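You operate a simulated robot arm through the tools that you are given. There is no shell and no other tool.

Carry out the task below with a simulated two-armed robot. There is one attempt and no reset: what you move stays moved.

TASK
Mix a double batch of grey filler and crank it smooth.
Fine: two pumps of water, tint dial to grey, one pump of tint, then two slides of powder; it stays in the tank, spout stays.
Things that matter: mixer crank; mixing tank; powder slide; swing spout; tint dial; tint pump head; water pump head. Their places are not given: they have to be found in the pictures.

It is judged by the outcome, as a careful person would: the job done as asked, and still so three seconds after it is handed in. It fails if anything else is knocked over, pushed out of place, dropped, spilled or broken.

THE ROBOT
Two 7-joint arms with two-finger parallel grippers on one trunk that stands fixed in place. Base frame: the origin is at the foot of the trunk, x ahead of it, y to its left, z up. Lengths are in m, angles in rad, forces in N, time in s.
The left shoulder is at [0.06, 0.143, 0.978], the right one opposite. With the tool pointing down near the work surface each hand reaches from about 0.3 to 0.72 m from the base axis, measured 20 degrees to its own side. Payload 1.57 kg a hand.
The tool frame of a hand sits at the grasp point between the pads (the TCP): z along the fingers, y along the line on which they close. The tips reach 0.03 m beyond it. Largest opening 0.11 m; finger width 0.024, thickness 0.012; the body of the gripper, 0.048 by 0.112 m, starts 0.078 m behind the TCP.
Orientation is that of the tool frame in the base frame, as [roll, pitch, yaw] about the fixed x, y, z axes, in that order (R = Rz(yaw) Ry(pitch) Rx(roll)). With the fingers straight down and closing along the base's y, the tool's x points along the base's -x, its y along +y and its z along -z.

THE INTERFACE
- The arms move only by the tool play_rows. It takes "left_commands", "right_commands" or both (then of equal length, played together; a hand with none holds still); each is a list of rows, each an object of numbers (a shift or turn left out is 0, a gripper value left out holds the last): "claw": the finger opening in m, from 0 to 0.11; "tx", "ty", "tz": the shift along the tool's x, y, z in m; "wx", "wy", "wz": the turn, a rotation vector about the tool's x, y, z in rad. In form: [{"claw": .., "tx": .., "ty": .., "tz": .., "wx": .., "wy": .., "wz": ..}, ...]. A call has 1 to 20 rows; each row is the pose to reach, as a shift and turn from the pose commanded when the call began, along the tool's axes at that moment. A row lasts 0.2 s, in which the tool goes at most 0.05 m and 0.15 rad; a call with a longer step from one row to the next is refused whole, and so is a gripper value outside its range. Where a pose cannot be reached the arm comes as near as it can. A force on the tool above 90 N (or 10 N above the force at the start of the call, whichever is more), or a blocked arm, ends the call early, and 0.2 s more pass. The fingers move at their own pace (about 0.045 m/s each) and stop on an object; they squeeze with about 30 N. The grip force told is the motor's: it shows also when the fingers shut on nothing. Time passes only in rows, and 0.2 s behind the last, so rows that repeat a pose let the fingers close. The reply holds the time, the measured pose of the TCP, the force on the tool along the base axes, the opening and the grip force, in the units named above and with some noise, with the torque about the TCP (base axes, N m) and any sound that the robot's microphone picked up.
- Cameras (640 x 400 px; columns grow to the right, rows downward): "scene" is now at [0.0458, 0.0277, 1.5923]; the picture's right is [0.39, -0.92, 0.00], its down [-0.65, -0.28, -0.70] and it looks along [0.65, 0.28, -0.71] (base axes); focal length 345 px, centre (320, 200). "left" rides on the left gripper at [0.07, -0.016, -0.141] in its tool frame; the picture's right is [0.23, 0.97, 0.00], its down [-0.86, 0.20, -0.48] and it looks along [-0.47, 0.11, 0.88] (tool axes); focal length 222 px, centre (320, 200). "right" rides on the right gripper at [0.07, 0.016, -0.141] in its tool frame; the picture's right is [-0.23, 0.97, 0.00], its down [-0.85, -0.20, -0.48] and it looks along [-0.47, -0.11, 0.88] (tool axes); focal length 222 px, centre (320, 200).
- snapshot(camera): a new picture of that camera. No time passes.
- move_column(by): slides the trunk up (or, below 0, down) by that many m; the arms and the scene camera ride with it, the base frame stays. It gives what a move gives, with no picture.
- head_to(pan, tilt): turns the head with the scene camera to pan (to the left, within 1.501 rad either way) and tilt (down, from -0.506 to 1.204), counted from straight ahead of the robot. It gives what a move gives.
- pixel_to_xyz(camera, pixels): for up to 12 pixels [column, row] of the newest picture of that camera ("zoom" is the newest enlarged one), the place [x, y, z] in the base frame of the surface seen there, good to about 0.002 m. No time passes.
- enlarge(camera, box): a new picture of the part [left, top, right, bottom] of that camera's present view, enlarged. No time passes.
- finish_job(): hands the job in; it is judged then, once.

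Unless the task says otherwise, let go and move clear before handing in.

The tools are called after "Emit:" by a JSON object that holds its "fn" and its "kwargs". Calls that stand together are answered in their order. play_rows: Moves the arms, as the interface text tells. Its arguments: {"type":"object","properties":{"left_commands":{"type":"array"},"right_commands":{"type":"array"}},"required":[]} The other tools are called the same way: move_column (by) moves the trunk up or down; head_to (pan, tilt) turns the head that bears the scene camera; snapshot (camera) takes a picture; pixel_to_xyz (camera, pixels) gives the place of the surface under pixels of a picture; enlarge (camera, box) takes an enlarged picture of a part of a camera's view; finish_job () hands the job in.

At the start:

```text
clock: 0.0
left_ee_pos: [0.3119, 0.34, 1.162]
left_ee_rot: [-3.141, 0.001, -3.141]
left_ft_force: [0.7, 0.7, 0.6]
left_torque: [0.01, 0.0, 0.0]
left_gripper_width: 0.1099
left_grip_force: 0.1
right_ee_pos: [0.3897, 0.0286, 1.1611]
right_ee_rot: [3.14, 0.0, -3.141]
right_ft_force: [0.2, -0.5, -0.1]
right_torque: [0.02, -0.02, 0.01]
right_gripper_width: 0.11
right_grip_force: 0.0
trunk travel left (down, up): [-0.577, 0.013]
head pan, tilt (commanded): [0.403, 0.791]
```

scene: 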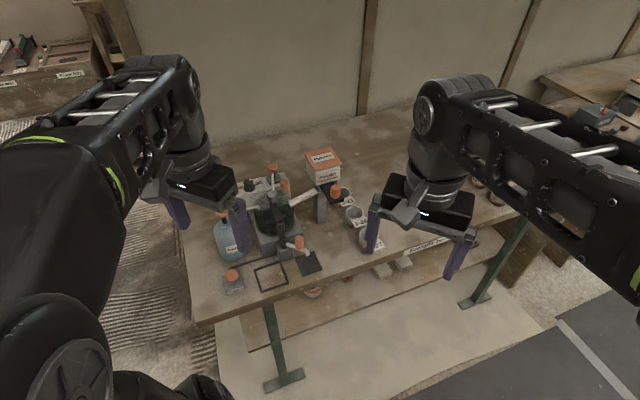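
right: 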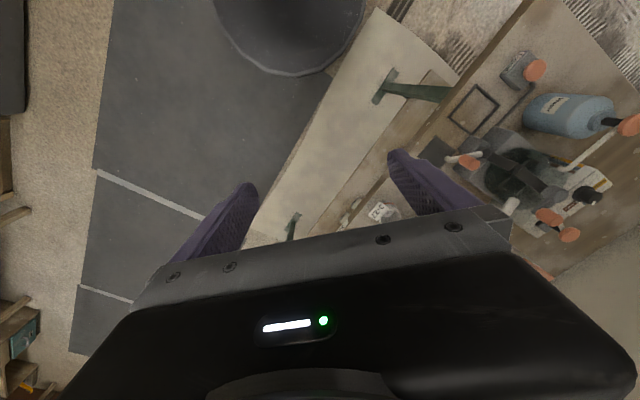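
left: 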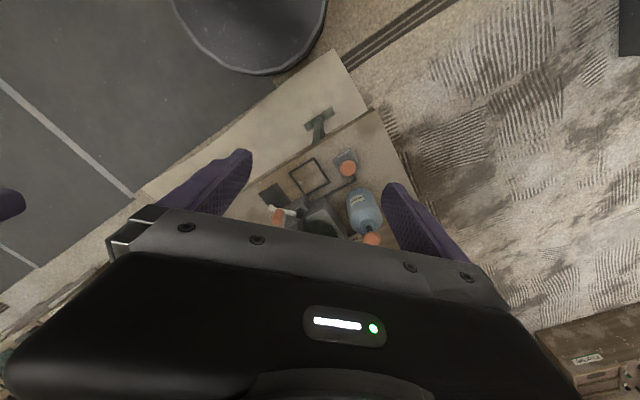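

The pictures show a machine on the bench around scene pixels (210-350, 150-300), with several orange-handled parts. I'll enlarge it to identify each part.

Emit:
{"fn": "enlarge", "kwargs": {"camera": "scene", "box": [190, 140, 380, 300]}}

Emit:
{"fn": "enlarge", "kwargs": {"camera": "right", "box": [400, 30, 640, 280]}}

Emit:
{"fn": "enlarge", "kwargs": {"camera": "left", "box": [240, 130, 420, 250]}}

```text
2.50 times, centred on (285, 220) of scene
```

zoom: 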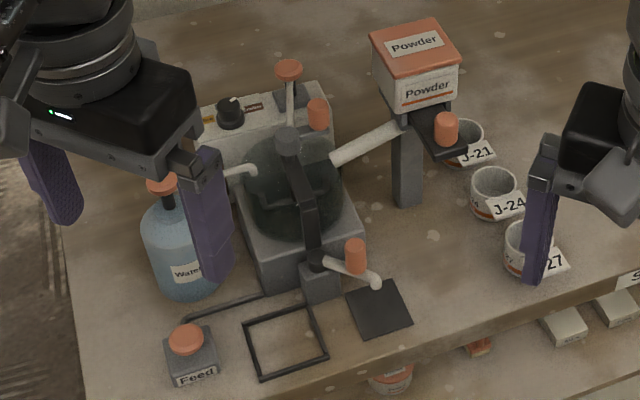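

```text
1.60 times, centred on (520, 155) of right
```

zoom: 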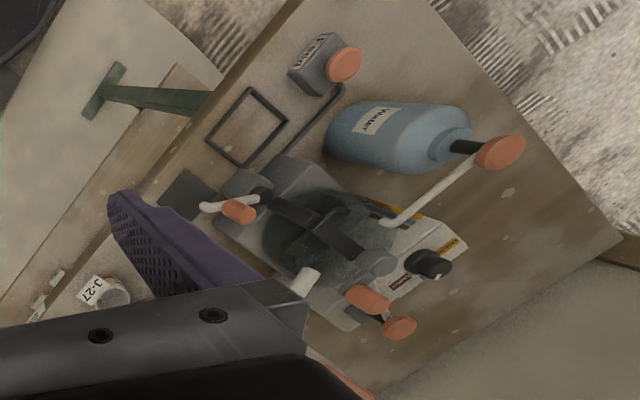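

```text
3.33 times, centred on (330, 190) of left
```

zoom: 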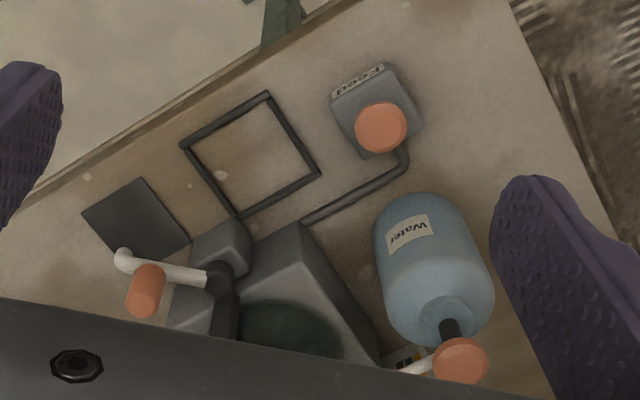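

The enlarged view shows the water bottle with its pump, a Feed button, the tank, a front spout with an orange grip, the powder hopper with an orange slide knob, a dial at the back and a rear pump. I'll get the positions of these features.

Emit:
{"fn": "enlarge", "kwargs": {"camera": "scene", "box": [230, 155, 310, 205]}}

Emit:
{"fn": "pixel_to_xyz", "kwargs": {"camera": "scene", "pixels": [[273, 167], [284, 186], [251, 185], [232, 275], [299, 243], [337, 190], [323, 157], [277, 196], [277, 215], [303, 200], [270, 280], [309, 262]]}}

```text
8.00 times, centred on (270, 180) of scene
```

zoom: 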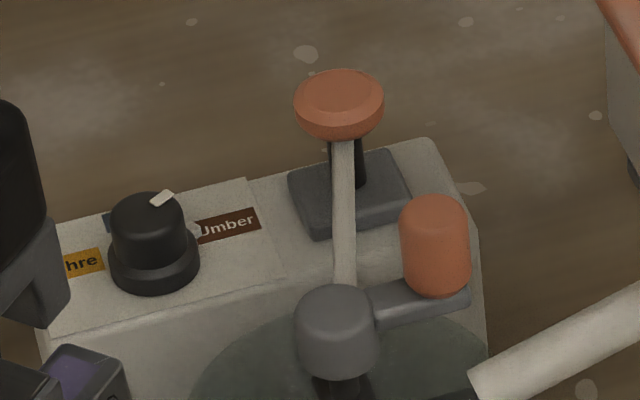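

```text
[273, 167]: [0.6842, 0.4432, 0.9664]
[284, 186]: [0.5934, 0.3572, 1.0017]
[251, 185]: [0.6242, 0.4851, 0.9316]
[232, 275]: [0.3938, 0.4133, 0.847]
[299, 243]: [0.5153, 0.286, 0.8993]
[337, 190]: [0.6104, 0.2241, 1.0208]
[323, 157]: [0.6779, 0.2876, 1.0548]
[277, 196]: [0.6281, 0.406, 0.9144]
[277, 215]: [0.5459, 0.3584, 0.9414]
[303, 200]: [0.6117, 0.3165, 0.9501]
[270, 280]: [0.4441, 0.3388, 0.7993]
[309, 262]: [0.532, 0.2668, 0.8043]
```

The left gripper hides the dial and the water pump. I'll move the left hand to the left and the right hand to the right to clear the view.

Emit:
{"fn": "play_rows", "kwargs": {"left_commands": [{"ty": 0.045}, {"ty": 0.09}, {"ty": 0.135}, {"ty": 0.18}, {"ty": 0.225}, {"ty": 0.26}], "right_commands": [{"ty": -0.04}, {"ty": -0.08}, {"ty": -0.12}, {"ty": -0.16}, {"ty": -0.18}, {"ty": -0.2}]}}

Emit:
{"fn": "snapshot", "kwargs": {"camera": "scene"}}

Emit:
{"fn": "snapshot", "kwargs": {"camera": "left"}}

```text
clock: 1.6
left_ee_pos: [0.3678, 0.5306, 1.1737]
left_ee_rot: [3.129, 0.075, 2.952]
left_ft_force: [-0.9, 0.0, 0.9]
left_torque: [-0.01, -0.05, 0.01]
left_gripper_width: 0.1102
left_grip_force: 0.1
left hand out of reach, approached as far as the arm can: row 5, 6
right_ee_pos: [0.3878, -0.1705, 1.1621]
right_ee_rot: [-3.141, 0.003, -3.137]
right_ft_force: [-0.5, 0.1, 0.0]
right_torque: [-0.01, -0.02, 0.06]
right_gripper_width: 0.1102
right_grip_force: 0.0
trunk travel left (down, up): [-0.577, 0.013]
head pan, tilt (commanded): [0.403, 0.791]
stopped in row 6 (left hand): the arm was blocked; the commanded pose is now the measured one
```

```text
taken
```

scene: 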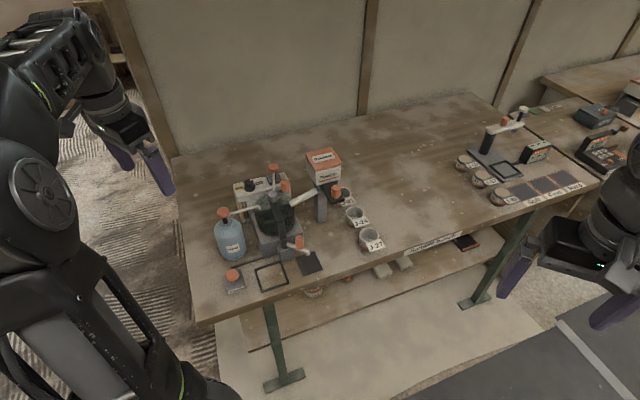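

```text
taken
```

left: 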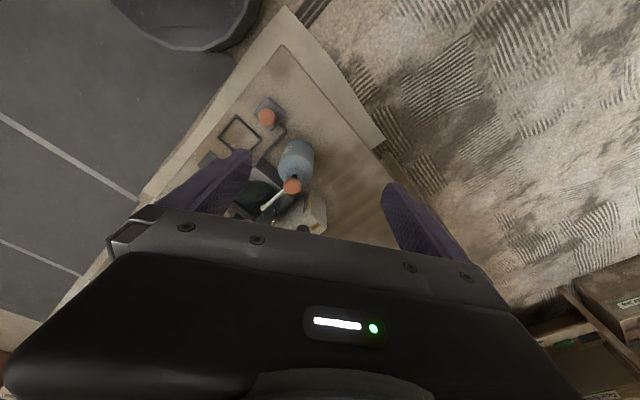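

Emit:
{"fn": "enlarge", "kwargs": {"camera": "scene", "box": [205, 150, 325, 225]}}

Emit:
{"fn": "enlarge", "kwargs": {"camera": "scene", "box": [205, 205, 335, 300]}}

Emit:
{"fn": "enlarge", "kwargs": {"camera": "scene", "box": [230, 165, 300, 210]}}

```text
5.33 times, centred on (265, 188) of scene
```

zoom: 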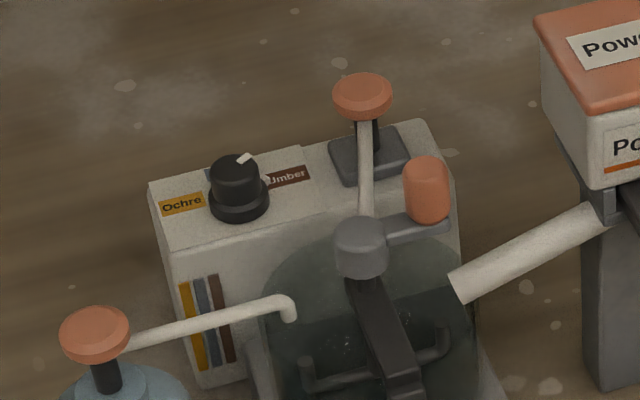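

```text
4.21 times, centred on (270, 252) of scene
```

zoom: 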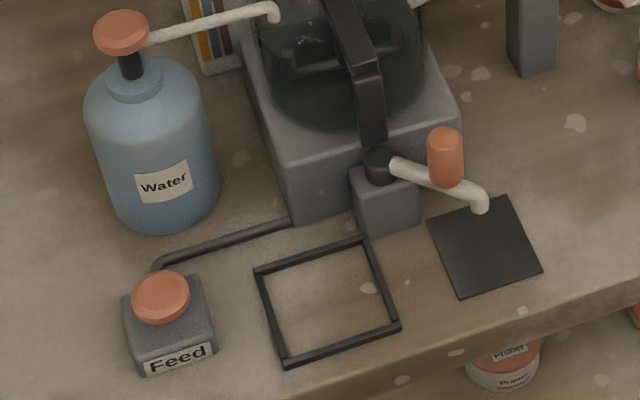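

```text
8.89 times, centred on (265, 188) of scene
```

zoom: 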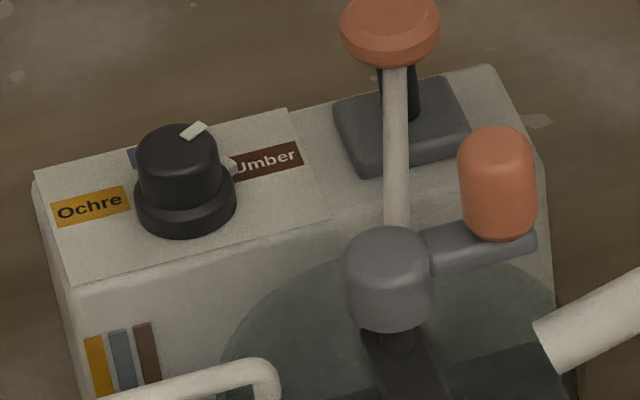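

The view is clear now. I'll zoom tightly on the dial and take geometry points from that zoom.

Emit:
{"fn": "enlarge", "kwargs": {"camera": "scene", "box": [236, 172, 268, 194]}}

Emit:
{"fn": "pixel_to_xyz", "kwargs": {"camera": "zoom", "pixels": [[100, 195], [215, 90], [300, 150], [290, 190], [450, 140], [270, 120], [320, 180], [240, 150], [20, 200], [540, 80]]}}

```text
16.00 times, centred on (252, 183) of scene
```

zoom: 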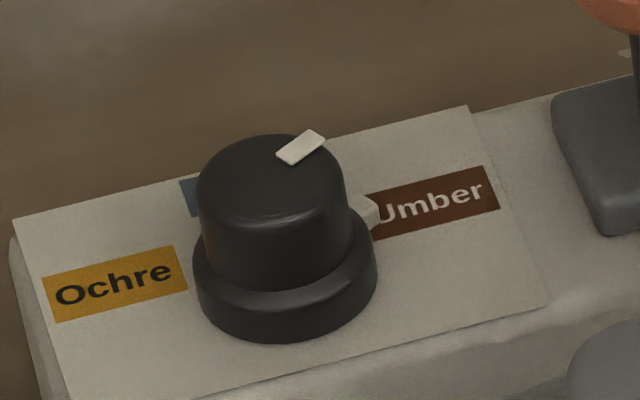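

```text
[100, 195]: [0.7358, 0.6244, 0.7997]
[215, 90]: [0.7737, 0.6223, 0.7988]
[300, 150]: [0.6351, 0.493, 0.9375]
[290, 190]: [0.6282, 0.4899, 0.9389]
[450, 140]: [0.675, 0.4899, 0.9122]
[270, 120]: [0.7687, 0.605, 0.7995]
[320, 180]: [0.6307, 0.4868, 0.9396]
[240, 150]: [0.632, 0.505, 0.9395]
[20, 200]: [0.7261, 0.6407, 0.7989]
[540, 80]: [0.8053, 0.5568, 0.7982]
```

Emit:
{"fn": "pixel_to_xyz", "kwargs": {"camera": "zoom", "pixels": [[115, 283], [435, 203], [188, 195], [184, 180], [184, 212], [272, 175], [313, 136], [286, 160], [368, 210], [15, 218], [468, 106], [548, 308]]}}

Emit:
{"fn": "pixel_to_xyz", "kwargs": {"camera": "scene", "pixels": [[224, 213], [233, 245], [260, 205], [272, 167], [274, 196], [284, 186], [337, 190], [340, 200], [325, 195], [304, 198], [232, 226], [300, 250]]}}

```text
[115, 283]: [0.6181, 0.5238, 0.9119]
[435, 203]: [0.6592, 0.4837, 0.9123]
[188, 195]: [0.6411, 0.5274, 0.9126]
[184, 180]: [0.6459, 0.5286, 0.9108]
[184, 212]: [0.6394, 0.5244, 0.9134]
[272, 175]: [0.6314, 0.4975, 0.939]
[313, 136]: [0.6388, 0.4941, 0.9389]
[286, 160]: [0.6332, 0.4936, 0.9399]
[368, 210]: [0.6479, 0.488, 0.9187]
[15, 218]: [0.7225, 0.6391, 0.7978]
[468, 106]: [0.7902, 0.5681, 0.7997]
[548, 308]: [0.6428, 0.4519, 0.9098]
```

```text
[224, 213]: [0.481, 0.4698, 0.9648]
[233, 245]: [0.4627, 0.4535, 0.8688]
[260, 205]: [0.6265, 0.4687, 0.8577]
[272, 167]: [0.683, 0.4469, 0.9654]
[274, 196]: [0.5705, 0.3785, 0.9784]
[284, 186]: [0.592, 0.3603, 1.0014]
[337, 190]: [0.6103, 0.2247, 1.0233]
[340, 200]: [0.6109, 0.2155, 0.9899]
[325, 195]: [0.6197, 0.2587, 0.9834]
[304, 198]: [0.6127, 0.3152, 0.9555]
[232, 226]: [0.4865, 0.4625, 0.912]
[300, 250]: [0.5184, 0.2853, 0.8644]
```

Emit:
{"fn": "enlarge", "kwargs": {"camera": "scene", "box": [292, 145, 364, 225]}}

Emit:
{"fn": "enlarge", "kwargs": {"camera": "scene", "box": [262, 175, 302, 215]}}

```text
5.00 times, centred on (328, 185) of scene
```

zoom: 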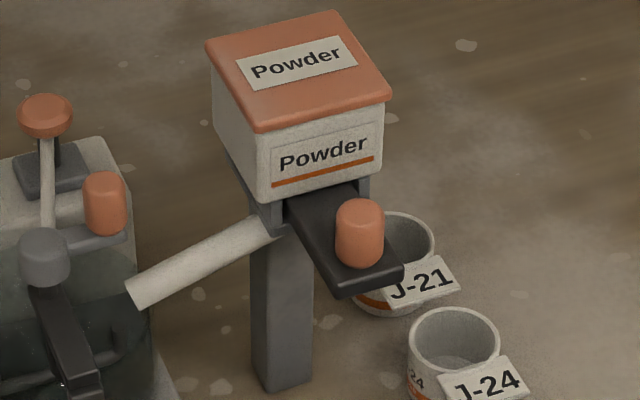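

```text
10.00 times, centred on (282, 195) of scene
```

zoom: 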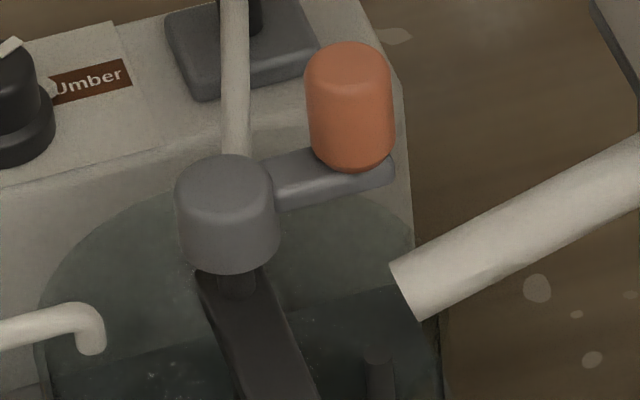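

Emit:
{"fn": "pixel_to_xyz", "kwargs": {"camera": "zoom", "pixels": [[350, 65], [350, 50], [330, 60], [375, 65], [225, 180], [225, 165], [200, 180], [255, 180], [390, 170], [345, 150], [400, 290], [235, 120]]}}

Emit:
{"fn": "enlarge", "kwargs": {"camera": "scene", "box": [320, 175, 350, 210]}}

Emit:
{"fn": "pixel_to_xyz", "kwargs": {"camera": "scene", "pixels": [[336, 187], [320, 160], [309, 165], [327, 155], [340, 164], [321, 177], [348, 204], [333, 209], [336, 208], [318, 200], [318, 210], [350, 200]]}}

```text
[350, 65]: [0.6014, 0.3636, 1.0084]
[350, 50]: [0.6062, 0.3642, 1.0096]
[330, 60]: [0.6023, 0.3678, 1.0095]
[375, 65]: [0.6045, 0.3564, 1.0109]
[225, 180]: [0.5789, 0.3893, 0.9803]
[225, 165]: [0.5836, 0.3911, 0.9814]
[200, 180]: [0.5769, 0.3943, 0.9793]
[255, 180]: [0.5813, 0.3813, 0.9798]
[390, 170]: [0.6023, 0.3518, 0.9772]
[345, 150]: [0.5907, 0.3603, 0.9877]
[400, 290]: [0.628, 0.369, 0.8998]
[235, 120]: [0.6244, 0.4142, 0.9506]
```

```text
11.43 times, centred on (335, 192) of scene
```

zoom: 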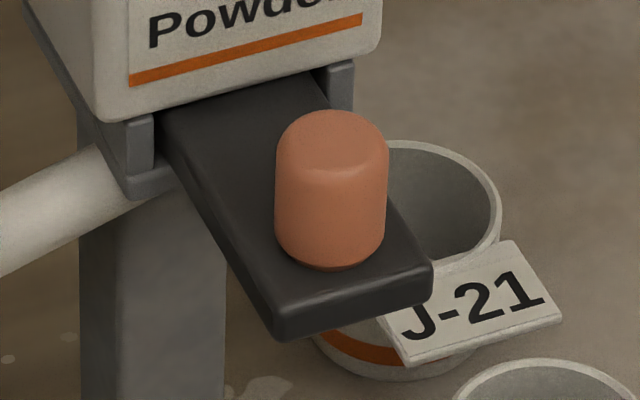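

```text
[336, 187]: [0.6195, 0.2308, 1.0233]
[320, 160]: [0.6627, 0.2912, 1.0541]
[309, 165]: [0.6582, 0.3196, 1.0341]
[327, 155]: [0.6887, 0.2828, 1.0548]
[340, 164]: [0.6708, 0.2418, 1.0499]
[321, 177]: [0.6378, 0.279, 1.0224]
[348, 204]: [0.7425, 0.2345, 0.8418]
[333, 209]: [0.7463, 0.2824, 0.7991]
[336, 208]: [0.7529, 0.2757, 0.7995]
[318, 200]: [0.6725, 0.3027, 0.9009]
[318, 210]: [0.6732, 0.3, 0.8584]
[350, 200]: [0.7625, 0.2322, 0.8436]
```

Emit:
{"fn": "pixel_to_xyz", "kwargs": {"camera": "zoom", "pixels": [[200, 170], [230, 230], [275, 310], [270, 120], [400, 270], [422, 262], [290, 330], [330, 130], [330, 120], [330, 265], [255, 80], [145, 140]]}}

Emit:
{"fn": "head_to", "kwargs": {"pan": 0.55, "tilt": 0.85}}

Emit:
{"fn": "snapshot", "kwargs": {"camera": "scene"}}

```text
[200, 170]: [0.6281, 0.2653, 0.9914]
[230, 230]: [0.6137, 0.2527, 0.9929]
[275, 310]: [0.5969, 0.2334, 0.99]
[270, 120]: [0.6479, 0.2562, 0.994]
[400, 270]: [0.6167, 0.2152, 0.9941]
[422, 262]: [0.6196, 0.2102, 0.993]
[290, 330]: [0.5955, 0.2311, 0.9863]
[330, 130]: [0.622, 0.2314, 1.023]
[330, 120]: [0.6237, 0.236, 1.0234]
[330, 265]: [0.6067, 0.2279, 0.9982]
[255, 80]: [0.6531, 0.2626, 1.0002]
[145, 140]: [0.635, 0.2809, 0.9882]
```

```text
clock: 2.3
left_ee_pos: [0.3691, 0.53, 1.1742]
left_ee_rot: [3.126, 0.074, 2.956]
left_ft_force: [-1.2, 0.1, -0.1]
left_torque: [-0.01, 0.01, 0.0]
left_gripper_width: 0.1095
left_grip_force: 0.1
right_ee_pos: [0.3895, -0.1714, 1.1618]
right_ee_rot: [3.14, 0.001, -3.137]
right_ft_force: [-0.4, 0.3, 0.0]
right_torque: [0.03, 0.01, 0.02]
right_gripper_width: 0.1103
right_grip_force: 0.0
trunk travel left (down, up): [-0.577, 0.013]
head pan, tilt (commanded): [0.55, 0.85]
```

```text
taken
```

scene: 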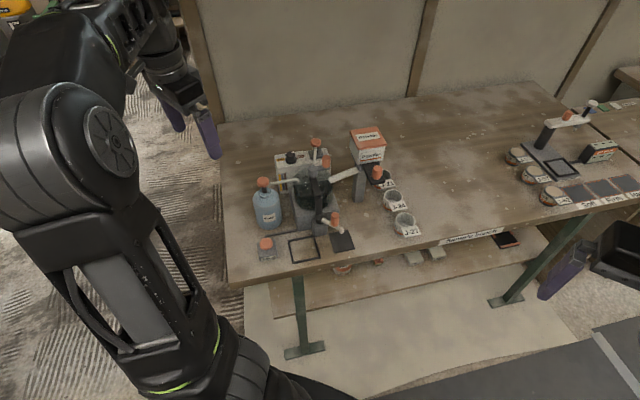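

The machine's axis sits at about 45° (slide runs along (0.7,0.7)). Next I'll measure the water pump head, tint pump head and front spout more exactly.

Emit:
{"fn": "enlarge", "kwargs": {"camera": "scene", "box": [245, 165, 285, 205]}}

Emit:
{"fn": "pixel_to_xyz", "kwargs": {"camera": "zoom", "pixels": [[300, 180], [320, 200], [280, 200], [300, 160], [340, 180], [260, 190], [300, 220], [400, 200], [500, 190], [560, 170], [320, 260], [320, 300]]}}

Emit:
{"fn": "enlarge", "kwargs": {"camera": "scene", "box": [295, 130, 335, 170]}}

Emit:
{"fn": "pixel_to_xyz", "kwargs": {"camera": "zoom", "pixels": [[320, 180], [340, 170], [300, 170], [320, 150], [320, 130], [320, 200], [360, 170], [280, 170], [340, 250], [340, 230], [330, 280], [340, 300]]}}

```text
10.00 times, centred on (265, 185) of scene
```

zoom: 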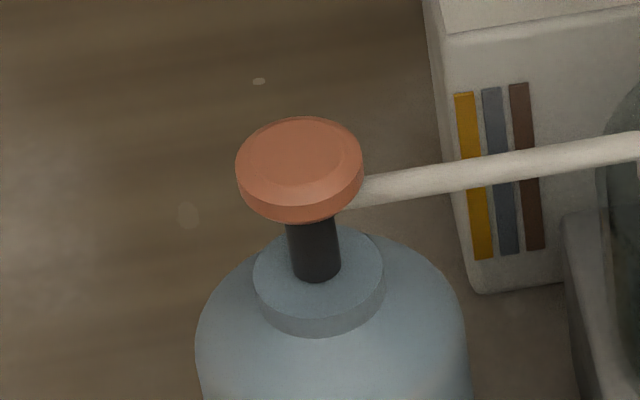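

```text
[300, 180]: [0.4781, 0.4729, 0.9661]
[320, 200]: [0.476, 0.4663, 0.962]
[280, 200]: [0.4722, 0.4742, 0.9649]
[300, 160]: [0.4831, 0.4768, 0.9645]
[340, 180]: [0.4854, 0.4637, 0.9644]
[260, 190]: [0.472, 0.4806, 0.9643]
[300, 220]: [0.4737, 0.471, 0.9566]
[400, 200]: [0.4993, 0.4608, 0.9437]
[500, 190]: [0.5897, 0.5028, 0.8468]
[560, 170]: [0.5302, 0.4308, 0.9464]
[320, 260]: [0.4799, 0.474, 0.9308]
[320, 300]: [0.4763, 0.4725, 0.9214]
```

```text
10.00 times, centred on (315, 150) of scene
```

zoom: 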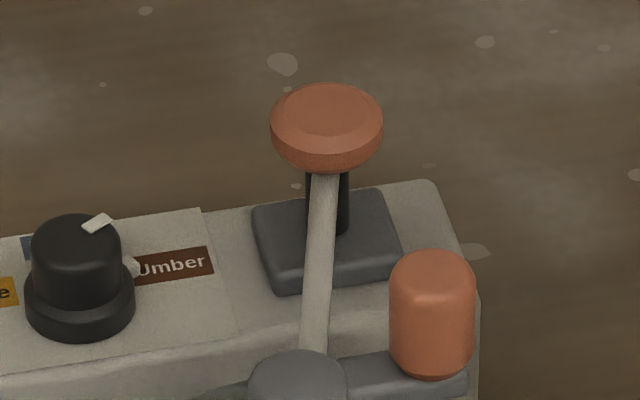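

```text
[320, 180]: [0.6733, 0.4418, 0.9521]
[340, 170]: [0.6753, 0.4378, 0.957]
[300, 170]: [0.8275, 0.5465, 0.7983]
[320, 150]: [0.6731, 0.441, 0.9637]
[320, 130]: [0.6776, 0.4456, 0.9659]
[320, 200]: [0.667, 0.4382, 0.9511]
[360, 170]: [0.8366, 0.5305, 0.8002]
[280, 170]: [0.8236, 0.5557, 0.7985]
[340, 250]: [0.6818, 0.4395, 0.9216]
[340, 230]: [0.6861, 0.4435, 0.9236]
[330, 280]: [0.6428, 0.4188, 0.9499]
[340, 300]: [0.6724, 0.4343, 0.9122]
```

The water pump head centre is about (0.481, 0.474, 0.966) and the tint pump head about (0.680, 0.446, 0.966). I'll close the left claw and turn the left hand to face the machine in free air.

Emit:
{"fn": "play_rows", "kwargs": {"left_commands": [{"claw": 0.0, "tx": -0.0044, "ty": -0.0114, "wx": -0.005, "wy": 0.014, "wz": -0.137}, {"tx": -0.0088, "ty": -0.0228, "wx": -0.01, "wy": 0.028, "wz": -0.274}, {"tx": -0.0132, "ty": -0.0342, "wx": -0.015, "wy": 0.042, "wz": -0.411}, {"tx": -0.0175, "ty": -0.0456, "wx": -0.02, "wy": 0.057, "wz": -0.549}, {"tx": -0.0218, "ty": -0.057, "wx": -0.0254, "wy": 0.071, "wz": -0.686}, {"tx": -0.0218, "ty": -0.057, "wx": -0.0254, "wy": 0.071, "wz": -0.686}]}}

```text
clock: 3.7
left_ee_pos: [0.3852, 0.4698, 1.1685]
left_ee_rot: [3.128, 0.008, -2.639]
left_ft_force: [0.7, 0.1, -0.2]
left_torque: [0.0, 0.02, -0.03]
left_gripper_width: 0.0
left_grip_force: 8.3
left hand out of reach, approached as far as the arm can: row 5, 6
right_ee_pos: [0.3884, -0.172, 1.1621]
right_ee_rot: [3.14, 0.001, -3.14]
right_ft_force: [-0.4, 0.3, -0.4]
right_torque: [-0.01, 0.0, -0.01]
right_gripper_width: 0.1096
right_grip_force: 0.1
trunk travel left (down, up): [-0.577, 0.013]
head pan, tilt (commanded): [0.55, 0.85]
```

Emit:
{"fn": "play_rows", "kwargs": {"left_commands": [{"tx": -0.0216, "ty": -0.0106, "tz": 0.03}, {"tx": -0.0432, "ty": -0.0212, "tz": 0.06}, {"tx": -0.0647, "ty": -0.0318, "tz": 0.09}, {"tx": -0.0862, "ty": -0.0425, "tz": 0.115}, {"tx": -0.0862, "ty": -0.0425, "tz": 0.13}, {"tx": -0.0862, "ty": -0.0425, "tz": 0.13}]}}

Emit:
{"fn": "snapshot", "kwargs": {"camera": "left"}}

Emit:
{"fn": "snapshot", "kwargs": {"camera": "scene"}}

```text
clock: 5.1
left_ee_pos: [0.4037, 0.4723, 1.1465]
left_ee_rot: [3.132, 0.008, -2.641]
left_ft_force: [0.1, -0.1, 0.7]
left_torque: [0.02, -0.02, -0.03]
left_gripper_width: 0.0
left_grip_force: 21.1
left hand out of reach, approached as far as the arm can: row 1, 2, 3, 4, 5, 6
right_ee_pos: [0.3899, -0.1716, 1.1626]
right_ee_rot: [-3.141, 0.001, -3.138]
right_ft_force: [-0.1, 0.1, -0.8]
right_torque: [0.01, 0.02, 0.02]
right_gripper_width: 0.1101
right_grip_force: 0.0
trunk travel left (down, up): [-0.577, 0.013]
head pan, tilt (commanded): [0.55, 0.85]
```

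```text
taken
```

left: 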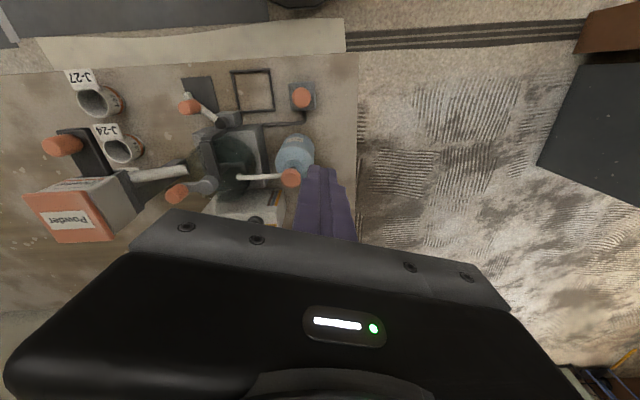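

```text
taken
```

scene: 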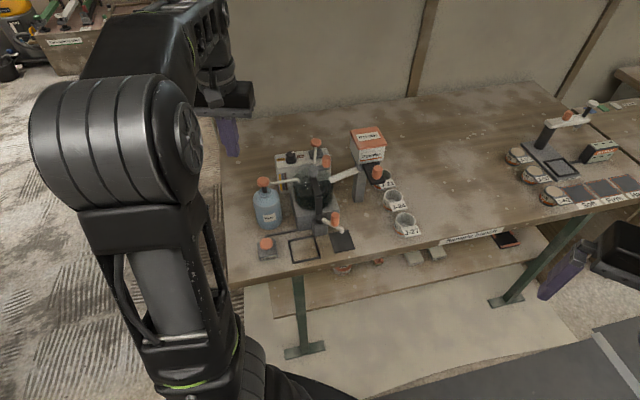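

The hand at z≈1.15 is out of reach for the vertical pose over the pump, because the wrist is too high. I'll go down first, then forward, raising the trunk by the small remaining travel.

Emit:
{"fn": "move_column", "kwargs": {"by": 0.012}}

Emit:
{"fn": "play_rows", "kwargs": {"left_commands": [{"tz": 0.03}, {"tz": 0.06}, {"tz": 0.08}, {"tz": 0.08}]}}

```text
clock: 5.7
left_ee_pos: [0.4035, 0.4724, 1.1589]
left_ee_rot: [3.13, 0.007, -2.641]
left_ft_force: [0.4, -0.4, -0.3]
left_torque: [0.05, 0.01, 0.0]
left_gripper_width: 0.0001
left_grip_force: 21.1
right_ee_pos: [0.3898, -0.1715, 1.1731]
right_ee_rot: [-3.141, 0.001, -3.139]
right_ft_force: [-0.3, -0.9, -0.4]
right_torque: [-0.01, -0.03, 0.0]
right_gripper_width: 0.1098
right_grip_force: 0.1
trunk travel left (down, up): [-0.589, 0.001]
head pan, tilt (commanded): [0.55, 0.85]
```

```text
clock: 6.7
left_ee_pos: [0.4036, 0.4723, 1.0781]
left_ee_rot: [3.128, 0.007, -2.641]
left_ft_force: [-0.1, 0.4, -0.1]
left_torque: [0.03, 0.02, -0.04]
left_gripper_width: 0.0001
left_grip_force: 20.6
left hand out of reach, approached as far as the arm can: row 1
right_ee_pos: [0.3886, -0.1716, 1.1731]
right_ee_rot: [-3.141, 0.001, -3.138]
right_ft_force: [0.8, -0.5, 0.3]
right_torque: [0.0, 0.01, -0.03]
right_gripper_width: 0.1102
right_grip_force: 0.1
trunk travel left (down, up): [-0.589, 0.001]
head pan, tilt (commanded): [0.55, 0.85]
```

Emit:
{"fn": "play_rows", "kwargs": {"left_commands": [{"tx": -0.0231, "ty": -0.012, "tz": 0.015}, {"tx": -0.0462, "ty": -0.024, "tz": 0.03}, {"tx": -0.0692, "ty": -0.036, "tz": 0.043}, {"tx": -0.0692, "ty": -0.036, "tz": 0.043}]}}

Emit:
{"fn": "snapshot", "kwargs": {"camera": "left"}}

Emit:
{"fn": "enlarge", "kwargs": {"camera": "scene", "box": [220, 120, 400, 260]}}

```text
clock: 7.7
left_ee_pos: [0.4808, 0.4746, 1.035]
left_ee_rot: [3.129, 0.006, -2.641]
left_ft_force: [-0.5, -0.6, -0.5]
left_torque: [0.01, -0.04, -0.01]
left_gripper_width: 0.0002
left_grip_force: 21.3
right_ee_pos: [0.3869, -0.1715, 1.1735]
right_ee_rot: [3.14, 0.001, -3.138]
right_ft_force: [-0.6, 0.7, 0.1]
right_torque: [0.0, -0.04, 0.0]
right_gripper_width: 0.1099
right_grip_force: 0.0
trunk travel left (down, up): [-0.589, 0.001]
head pan, tilt (commanded): [0.55, 0.85]
```

```text
taken
```

left: 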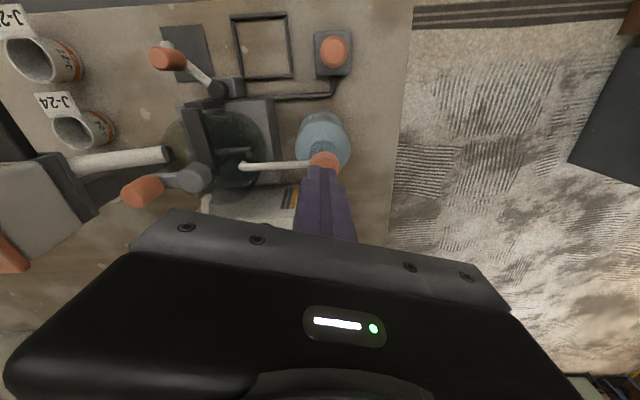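

```text
2.86 times, centred on (310, 190) of scene
```

zoom: 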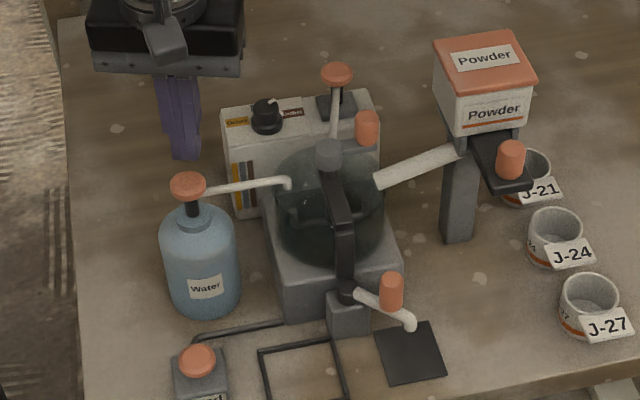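

The closed fingertips hang just above the water pump head (zoom 187,158 above 187,183). I'll check the head centre with the left camera before pressing.

Emit:
{"fn": "enlarge", "kwargs": {"camera": "left", "box": [290, 130, 360, 200]}}

Emit:
{"fn": "pixel_to_xyz", "kwargs": {"camera": "left", "pixels": [[322, 157], [312, 160], [336, 162], [322, 153], [250, 166], [246, 166], [194, 180], [146, 190], [165, 152]]}}

Emit:
{"fn": "pixel_to_xyz", "kwargs": {"camera": "zoom", "pixels": [[320, 200], [280, 250], [300, 220], [380, 230]]}}

```text
5.71 times, centred on (325, 165) of left
```

zoom: 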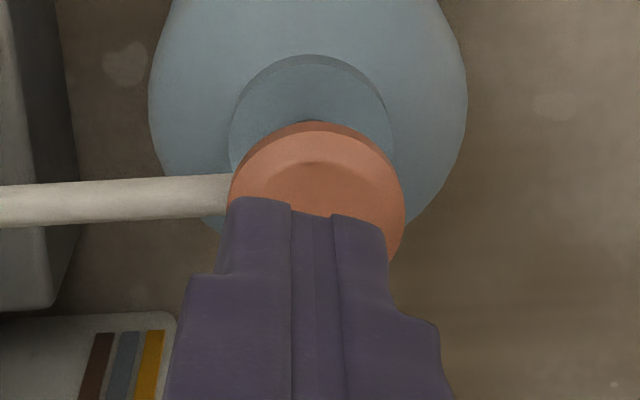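

```text
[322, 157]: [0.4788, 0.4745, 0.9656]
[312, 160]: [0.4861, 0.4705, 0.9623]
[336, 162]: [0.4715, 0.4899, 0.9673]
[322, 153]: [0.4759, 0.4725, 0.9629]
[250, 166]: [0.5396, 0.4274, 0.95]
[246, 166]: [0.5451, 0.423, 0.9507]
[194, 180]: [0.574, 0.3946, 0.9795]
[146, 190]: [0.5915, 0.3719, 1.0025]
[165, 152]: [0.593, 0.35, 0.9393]
```

```text
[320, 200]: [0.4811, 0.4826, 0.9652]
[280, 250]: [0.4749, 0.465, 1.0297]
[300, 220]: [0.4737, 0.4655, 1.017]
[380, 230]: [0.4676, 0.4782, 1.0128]
```

Head centre averages about (0.481, 0.479). I'll shift slightly and press down in small steps, watching the force.

Emit:
{"fn": "play_rows", "kwargs": {"left_commands": [{"tx": -0.0015, "ty": 0.003, "tz": 0.02}, {"tx": -0.0015, "ty": 0.003, "tz": 0.035}, {"tx": -0.0015, "ty": 0.003, "tz": 0.041}, {"tx": -0.0015, "ty": 0.003, "tz": 0.045}, {"tx": -0.0015, "ty": 0.003, "tz": 0.048}]}}

```text
clock: 8.9
left_ee_pos: [0.4816, 0.4793, 0.9884]
left_ee_rot: [3.13, 0.01, -2.641]
left_ft_force: [2.0, 0.8, 5.9]
left_torque: [0.01, -0.06, 0.0]
left_gripper_width: 0.0
left_grip_force: 21.7
right_ee_pos: [0.3892, -0.1726, 1.1735]
right_ee_rot: [3.139, 0.001, -3.137]
right_ft_force: [-0.1, -0.4, 0.8]
right_torque: [0.03, -0.01, 0.0]
right_gripper_width: 0.1098
right_grip_force: 0.1
trunk travel left (down, up): [-0.589, 0.001]
head pan, tilt (commanded): [0.55, 0.85]
```

Emit:
{"fn": "play_rows", "kwargs": {"left_commands": [{"tz": 0.004}, {"tz": 0.008}, {"tz": 0.01}]}}

Emit:
{"fn": "enlarge", "kwargs": {"camera": "scene", "box": [235, 150, 315, 210]}}

```text
clock: 9.7
left_ee_pos: [0.482, 0.4784, 0.9814]
left_ee_rot: [3.129, 0.017, -2.64]
left_ft_force: [2.5, 3.3, 37.3]
left_torque: [-0.08, 0.21, -0.24]
left_gripper_width: 0.0001
left_grip_force: 21.3
right_ee_pos: [0.3864, -0.1727, 1.1758]
right_ee_rot: [3.141, 0.003, -3.139]
right_ft_force: [-0.3, -0.4, -0.2]
right_torque: [0.0, 0.02, -0.03]
right_gripper_width: 0.1101
right_grip_force: 0.0
trunk travel left (down, up): [-0.589, 0.001]
head pan, tilt (commanded): [0.55, 0.85]
```

```text
6.67 times, centred on (275, 180) of scene
```

zoom: 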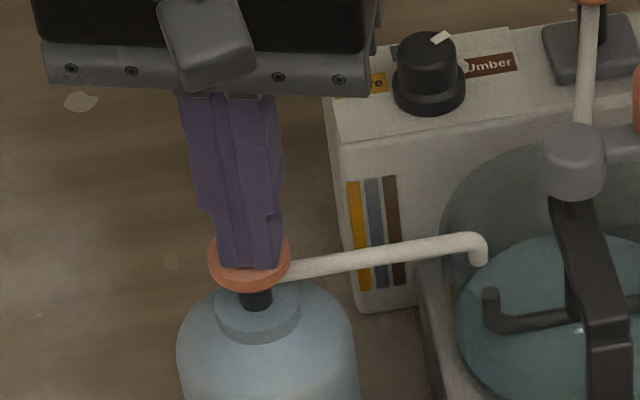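

Water now shows in the tank, and the force rose to 37 N at the bottom of about 14 mm of travel, so pump one is done. I'll lift fully and check that the head comes back up.

Emit:
{"fn": "play_rows", "kwargs": {"left_commands": [{"tz": -0.01}, {"tz": -0.02}, {"tz": -0.034}, {"tz": -0.034}, {"tz": -0.034}]}}

Emit:
{"fn": "enlarge", "kwargs": {"camera": "scene", "box": [235, 150, 345, 240]}}

```text
clock: 10.9
left_ee_pos: [0.4801, 0.4759, 1.0115]
left_ee_rot: [3.131, 0.007, -2.641]
left_ft_force: [0.0, 0.4, 0.0]
left_torque: [0.01, -0.01, 0.01]
left_gripper_width: 0.0003
left_grip_force: 21.0
right_ee_pos: [0.3894, -0.1717, 1.1733]
right_ee_rot: [-3.141, 0.004, -3.138]
right_ft_force: [-0.8, -0.2, 0.1]
right_torque: [0.0, 0.01, 0.02]
right_gripper_width: 0.1099
right_grip_force: 0.1
trunk travel left (down, up): [-0.589, 0.001]
head pan, tilt (commanded): [0.55, 0.85]
```

```text
4.44 times, centred on (290, 195) of scene
```

zoom: 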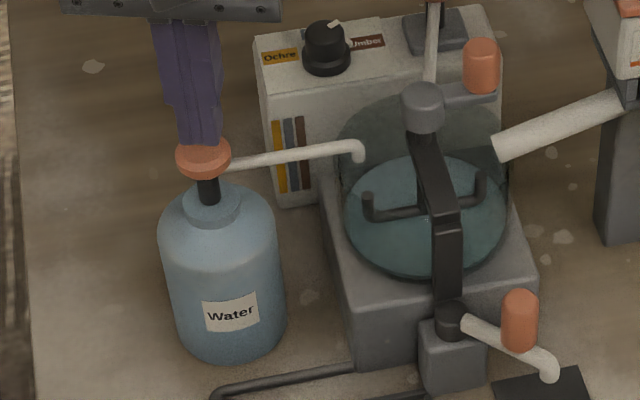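

The head is back up and the bottle hasn't moved. Now the second pump of water.

Emit:
{"fn": "play_rows", "kwargs": {"left_commands": [{"tx": -0.0015, "ty": 0.002, "tz": 0.01}, {"tx": -0.0015, "ty": 0.002, "tz": 0.018}, {"tx": -0.0015, "ty": 0.002, "tz": 0.024}, {"tx": -0.0015, "ty": 0.002, "tz": 0.029}, {"tx": -0.0015, "ty": 0.002, "tz": 0.033}, {"tx": -0.0015, "ty": 0.002, "tz": 0.0335}]}}

Emit:
{"fn": "enlarge", "kwargs": {"camera": "scene", "box": [235, 150, 345, 240]}}

```text
clock: 12.3
left_ee_pos: [0.4809, 0.481, 0.9839]
left_ee_rot: [3.128, 0.016, -2.64]
left_ft_force: [-2.9, 4.0, 37.9]
left_torque: [-0.08, 0.42, 0.02]
left_gripper_width: 0.0
left_grip_force: 21.0
right_ee_pos: [0.3868, -0.1731, 1.1751]
right_ee_rot: [3.14, 0.004, -3.137]
right_ft_force: [-0.2, -0.4, 0.1]
right_torque: [0.0, 0.01, 0.01]
right_gripper_width: 0.11
right_grip_force: 0.1
trunk travel left (down, up): [-0.589, 0.001]
head pan, tilt (commanded): [0.55, 0.85]
```

```text
4.44 times, centred on (290, 195) of scene
```

zoom: 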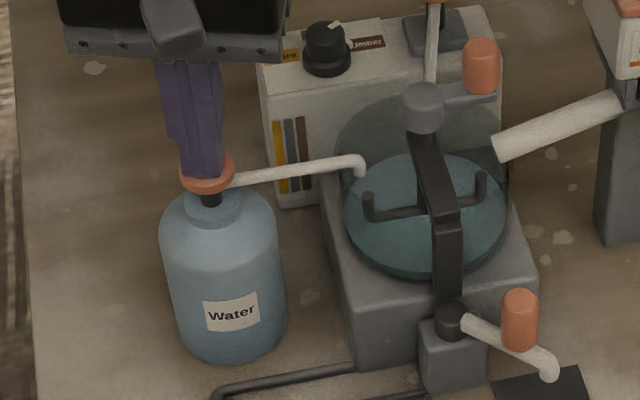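

The force is again 37.9 N, but the water level looks much the same as before. I'll measure the level before going on.

Emit:
{"fn": "enlarge", "kwargs": {"camera": "scene", "box": [285, 165, 345, 225]}}

Emit:
{"fn": "pixel_to_xyz", "kwargs": {"camera": "scene", "pixels": [[305, 192], [300, 208], [320, 190], [310, 214], [330, 200], [296, 200]]}}

```text
6.67 times, centred on (315, 195) of scene
```

zoom: 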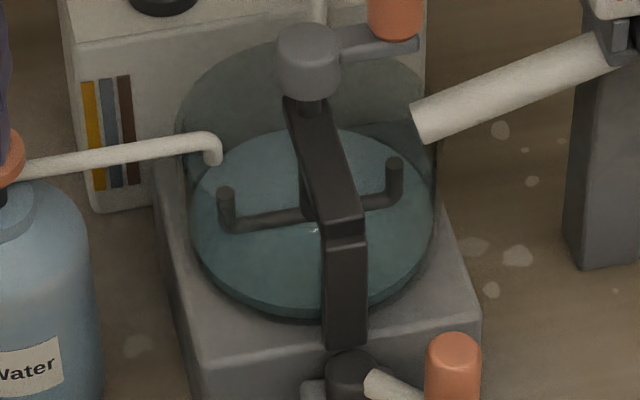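

```text
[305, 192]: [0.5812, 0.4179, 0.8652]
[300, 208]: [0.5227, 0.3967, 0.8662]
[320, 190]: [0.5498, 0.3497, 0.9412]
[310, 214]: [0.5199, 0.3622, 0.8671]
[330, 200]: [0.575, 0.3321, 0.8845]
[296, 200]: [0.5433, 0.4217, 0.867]
```

Emit:
{"fn": "play_rows", "kwargs": {"left_commands": [{"tz": 0.001}, {"tz": 0.0025}, {"tz": 0.0025}]}}

Emit:
{"fn": "enlarge", "kwargs": {"camera": "scene", "box": [285, 165, 345, 225]}}

Emit:
{"fn": "enlarge", "kwargs": {"camera": "scene", "box": [235, 150, 315, 210]}}

Emit:
{"fn": "pixel_to_xyz", "kwargs": {"camera": "scene", "pixels": [[305, 192], [300, 208], [310, 214], [296, 200]]}}

```text
clock: 13.1
left_ee_pos: [0.4803, 0.482, 0.9835]
left_ee_rot: [3.128, 0.02, -2.64]
left_ft_force: [-2.8, 5.2, 53.8]
left_torque: [-0.14, 0.54, -0.54]
left_gripper_width: 0.0
left_grip_force: 21.3
right_ee_pos: [0.3857, -0.1743, 1.1758]
right_ee_rot: [3.139, 0.008, -3.138]
right_ft_force: [-0.3, -0.2, -0.5]
right_torque: [-0.01, 0.0, 0.03]
right_gripper_width: 0.1101
right_grip_force: 0.1
trunk travel left (down, up): [-0.589, 0.001]
head pan, tilt (commanded): [0.55, 0.85]
```

```text
6.67 times, centred on (315, 195) of scene
```

zoom: 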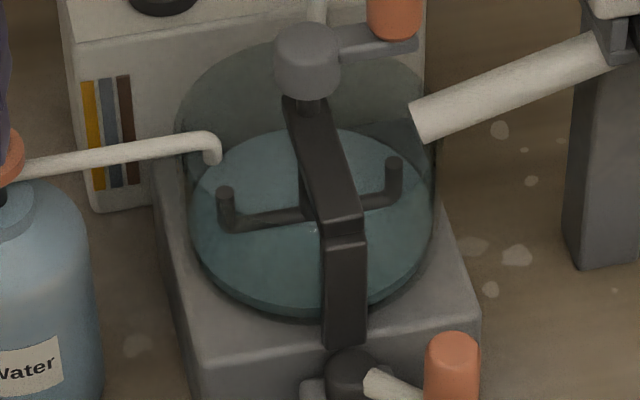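

```text
6.67 times, centred on (275, 180) of scene
```

zoom: 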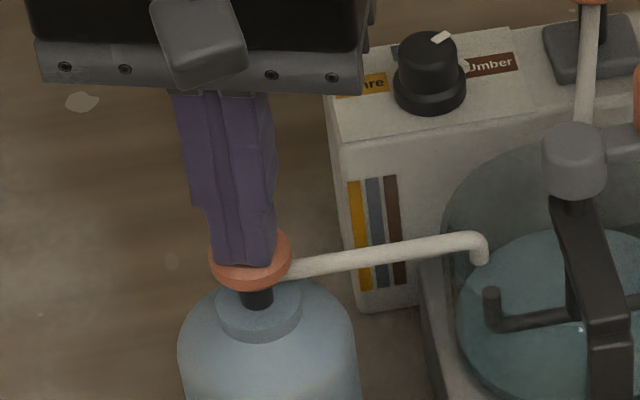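

```text
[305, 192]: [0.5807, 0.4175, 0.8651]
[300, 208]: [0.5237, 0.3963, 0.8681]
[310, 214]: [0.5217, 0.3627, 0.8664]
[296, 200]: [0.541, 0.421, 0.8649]
```

Head depth matches the first press. I'll release and look at the tank level again.

Emit:
{"fn": "play_rows", "kwargs": {"left_commands": [{"tz": -0.01}, {"tz": -0.02}, {"tz": -0.036}, {"tz": -0.05}, {"tz": -0.05}]}}

Emit:
{"fn": "enlarge", "kwargs": {"camera": "scene", "box": [235, 150, 345, 240]}}

Emit:
{"fn": "pixel_to_xyz", "kwargs": {"camera": "scene", "pixels": [[305, 192], [300, 208], [310, 214], [296, 200], [303, 200], [306, 206]]}}

```text
clock: 14.3
left_ee_pos: [0.482, 0.4796, 1.0261]
left_ee_rot: [3.132, 0.007, -2.64]
left_ft_force: [0.1, 0.3, -0.4]
left_torque: [-0.04, 0.0, 0.02]
left_gripper_width: 0.0001
left_grip_force: 20.8
right_ee_pos: [0.3895, -0.1722, 1.1737]
right_ee_rot: [-3.141, 0.001, -3.136]
right_ft_force: [-0.3, 0.0, 0.9]
right_torque: [0.0, -0.03, 0.01]
right_gripper_width: 0.11
right_grip_force: 0.0
trunk travel left (down, up): [-0.589, 0.001]
head pan, tilt (commanded): [0.55, 0.85]
```

```text
4.44 times, centred on (290, 195) of scene
```

zoom: 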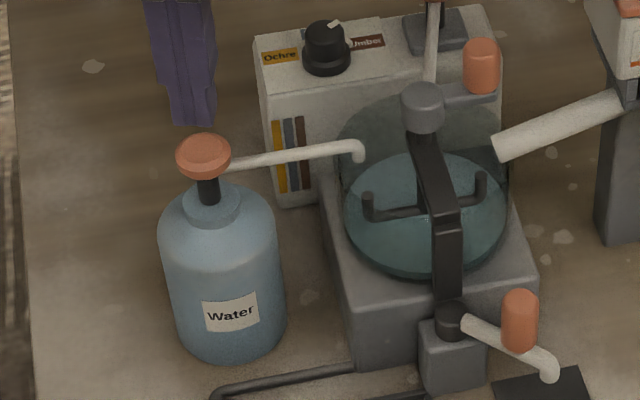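

```text
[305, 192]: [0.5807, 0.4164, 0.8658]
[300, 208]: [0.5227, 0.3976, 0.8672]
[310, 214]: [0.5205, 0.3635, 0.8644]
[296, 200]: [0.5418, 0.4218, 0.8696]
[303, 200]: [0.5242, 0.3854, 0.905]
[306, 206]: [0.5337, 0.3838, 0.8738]
```

Emit:
{"fn": "enlarge", "kwargs": {"camera": "scene", "box": [285, 165, 345, 225]}}

```text
6.67 times, centred on (315, 195) of scene
```

zoom: 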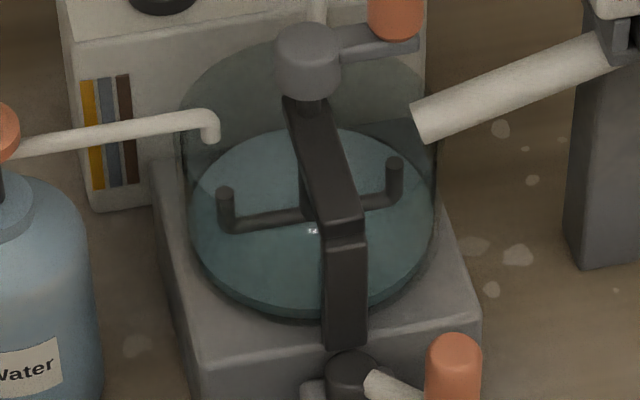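

Both water pumps are done: the head is fully up and the bottle hasn't moved. For the dial I need to tilt the tool forward for reach. I'll tilt the left hand about 0.5 rad, open the claw and raise slightly.

Emit:
{"fn": "play_rows", "kwargs": {"left_commands": [{"claw": 0.055, "wy": -0.125}, {"wy": -0.25, "tz": -0.01}, {"wy": -0.375, "tz": -0.02}, {"wy": -0.5, "tz": -0.02}, {"wy": -0.5, "tz": -0.02}]}}

Emit:
{"fn": "enlarge", "kwargs": {"camera": "scene", "box": [272, 140, 312, 170]}}

Emit:
{"fn": "pixel_to_xyz", "kwargs": {"camera": "zoom", "pixels": [[300, 150], [320, 150], [280, 150], [300, 170], [320, 130], [340, 150], [260, 150], [320, 170]]}}

```text
clock: 15.5
left_ee_pos: [0.4813, 0.4809, 1.0467]
left_ee_rot: [3.13, 0.508, -2.649]
left_ft_force: [0.4, -0.4, -0.2]
left_torque: [0.0, 0.04, 0.01]
left_gripper_width: 0.0549
left_grip_force: 0.1
right_ee_pos: [0.39, -0.1721, 1.173]
right_ee_rot: [-3.14, 0.004, -3.138]
right_ft_force: [-0.2, 0.2, -0.6]
right_torque: [-0.05, 0.0, 0.02]
right_gripper_width: 0.1099
right_grip_force: 0.1
trunk travel left (down, up): [-0.589, 0.001]
head pan, tilt (commanded): [0.55, 0.85]
```

```text
13.33 times, centred on (292, 155) of scene
```

zoom: 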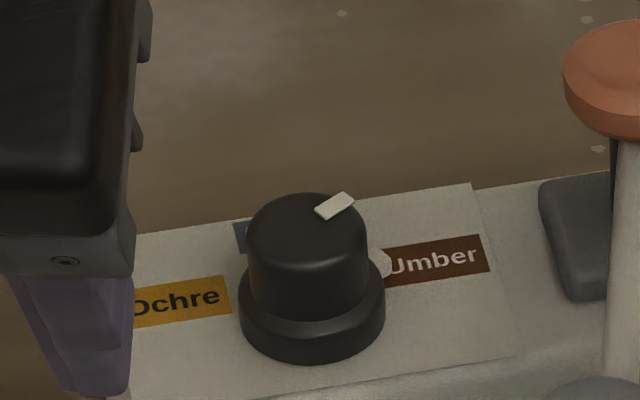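

```text
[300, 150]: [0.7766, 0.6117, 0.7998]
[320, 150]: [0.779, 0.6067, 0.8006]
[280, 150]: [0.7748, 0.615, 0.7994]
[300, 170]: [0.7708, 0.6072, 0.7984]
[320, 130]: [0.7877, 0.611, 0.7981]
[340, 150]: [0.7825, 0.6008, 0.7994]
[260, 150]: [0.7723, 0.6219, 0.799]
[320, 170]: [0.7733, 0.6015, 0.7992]
```

Emit:
{"fn": "pixel_to_xyz", "kwargs": {"camera": "zoom", "pixels": [[307, 230], [257, 230], [360, 235], [307, 203], [307, 258], [330, 210], [335, 205], [380, 263], [178, 300], [437, 260], [239, 240], [311, 350]]}}

```text
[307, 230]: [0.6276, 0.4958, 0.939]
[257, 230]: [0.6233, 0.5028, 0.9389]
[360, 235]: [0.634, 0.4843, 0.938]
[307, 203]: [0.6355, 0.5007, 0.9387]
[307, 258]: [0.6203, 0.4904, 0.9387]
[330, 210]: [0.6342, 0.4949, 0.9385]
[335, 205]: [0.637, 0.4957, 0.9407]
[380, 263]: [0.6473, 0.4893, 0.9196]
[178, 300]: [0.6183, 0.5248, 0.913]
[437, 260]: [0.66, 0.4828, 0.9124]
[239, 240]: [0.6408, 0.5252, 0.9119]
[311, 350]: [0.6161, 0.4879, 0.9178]
```

Knob centre is about (0.6285, 0.4955), with the top at 0.939. The pointer is at Umber (about −20°), Ochre is at 109°, so Grey should be at about 44°. I'll move the open claw above the knob with heading near 0.

Emit:
{"fn": "play_rows", "kwargs": {"left_commands": [{"tx": -0.0264, "ty": -0.0131, "tz": 0.0181, "wx": 0.0547, "wz": 0.0983}, {"tx": -0.0528, "ty": -0.0262, "tz": 0.0363, "wx": 0.1095, "wz": 0.1966}, {"tx": -0.0793, "ty": -0.0393, "tz": 0.0544, "wx": 0.1642, "wz": 0.2949}, {"tx": -0.1057, "ty": -0.0524, "tz": 0.0726, "wx": 0.2189, "wz": 0.3932}, {"tx": -0.1057, "ty": -0.0524, "tz": 0.0726, "wx": 0.2189, "wz": 0.3932}]}}

Emit:
{"fn": "enlarge", "kwargs": {"camera": "scene", "box": [240, 110, 360, 190]}}

Emit:
{"fn": "snapshot", "kwargs": {"camera": "left"}}

```text
clock: 16.7
left_ee_pos: [0.6182, 0.4972, 1.0325]
left_ee_rot: [3.131, 0.502, -3.098]
left_ft_force: [-0.3, -0.4, 0.1]
left_torque: [0.02, 0.0, 0.0]
left_gripper_width: 0.055
left_grip_force: 0.1
right_ee_pos: [0.3881, -0.1727, 1.1746]
right_ee_rot: [3.139, 0.002, -3.139]
right_ft_force: [0.4, 0.3, 0.0]
right_torque: [-0.01, -0.02, 0.01]
right_gripper_width: 0.1099
right_grip_force: 0.0
trunk travel left (down, up): [-0.589, 0.001]
head pan, tilt (commanded): [0.55, 0.85]
```

```text
5.00 times, centred on (300, 150) of scene
```

zoom: 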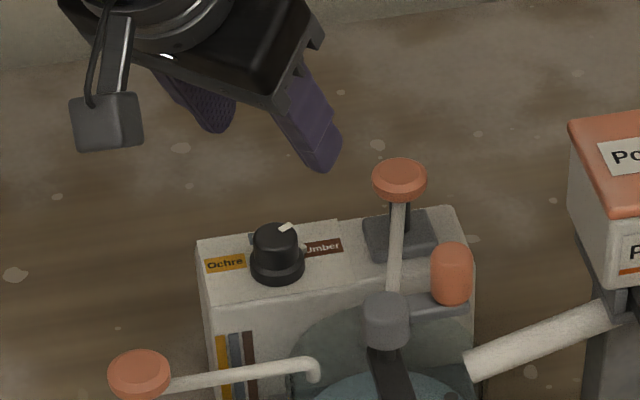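

```text
taken
```

left: 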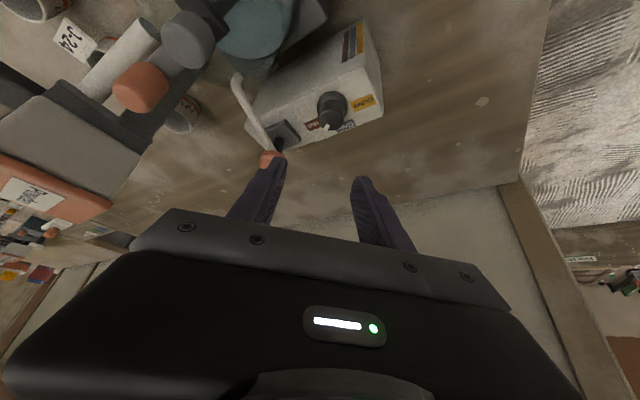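

Emit:
{"fn": "enlarge", "kwargs": {"camera": "left", "box": [295, 80, 385, 150]}}

Emit:
{"fn": "pixel_to_xyz", "kwargs": {"camera": "zoom", "pixels": [[258, 150], [250, 130], [275, 170], [240, 160], [150, 250], [340, 260], [230, 240], [380, 130]]}}

```text
5.71 times, centred on (340, 115) of left
```

zoom: 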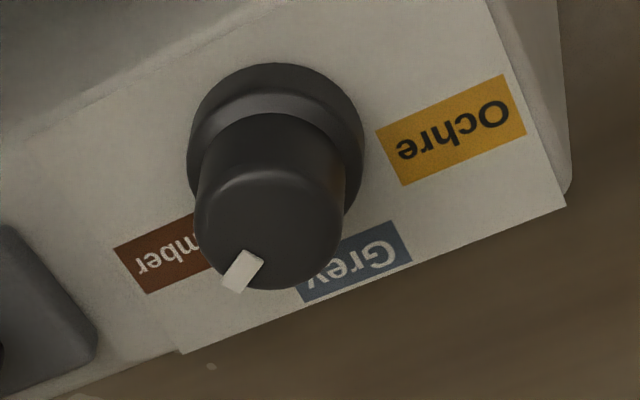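

```text
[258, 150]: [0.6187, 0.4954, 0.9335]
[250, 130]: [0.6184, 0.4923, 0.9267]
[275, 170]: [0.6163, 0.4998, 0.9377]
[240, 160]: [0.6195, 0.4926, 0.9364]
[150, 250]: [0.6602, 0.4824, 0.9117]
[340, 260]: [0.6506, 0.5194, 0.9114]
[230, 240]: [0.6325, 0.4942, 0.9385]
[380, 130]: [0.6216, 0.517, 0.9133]
```

Emit:
{"fn": "pixel_to_xyz", "kwargs": {"camera": "zoom", "pixels": [[254, 258], [234, 285], [243, 271], [269, 228], [199, 225], [338, 235], [269, 200], [269, 280], [351, 262], [175, 250], [452, 130], [225, 150]]}}

```text
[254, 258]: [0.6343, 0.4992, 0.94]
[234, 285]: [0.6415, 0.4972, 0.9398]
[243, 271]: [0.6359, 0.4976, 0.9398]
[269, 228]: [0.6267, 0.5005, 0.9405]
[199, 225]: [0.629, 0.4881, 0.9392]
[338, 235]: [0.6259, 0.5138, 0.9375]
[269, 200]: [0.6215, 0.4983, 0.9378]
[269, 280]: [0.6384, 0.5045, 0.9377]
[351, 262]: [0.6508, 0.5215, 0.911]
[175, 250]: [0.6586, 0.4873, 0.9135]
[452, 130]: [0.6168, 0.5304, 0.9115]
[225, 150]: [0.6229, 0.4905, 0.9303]
```

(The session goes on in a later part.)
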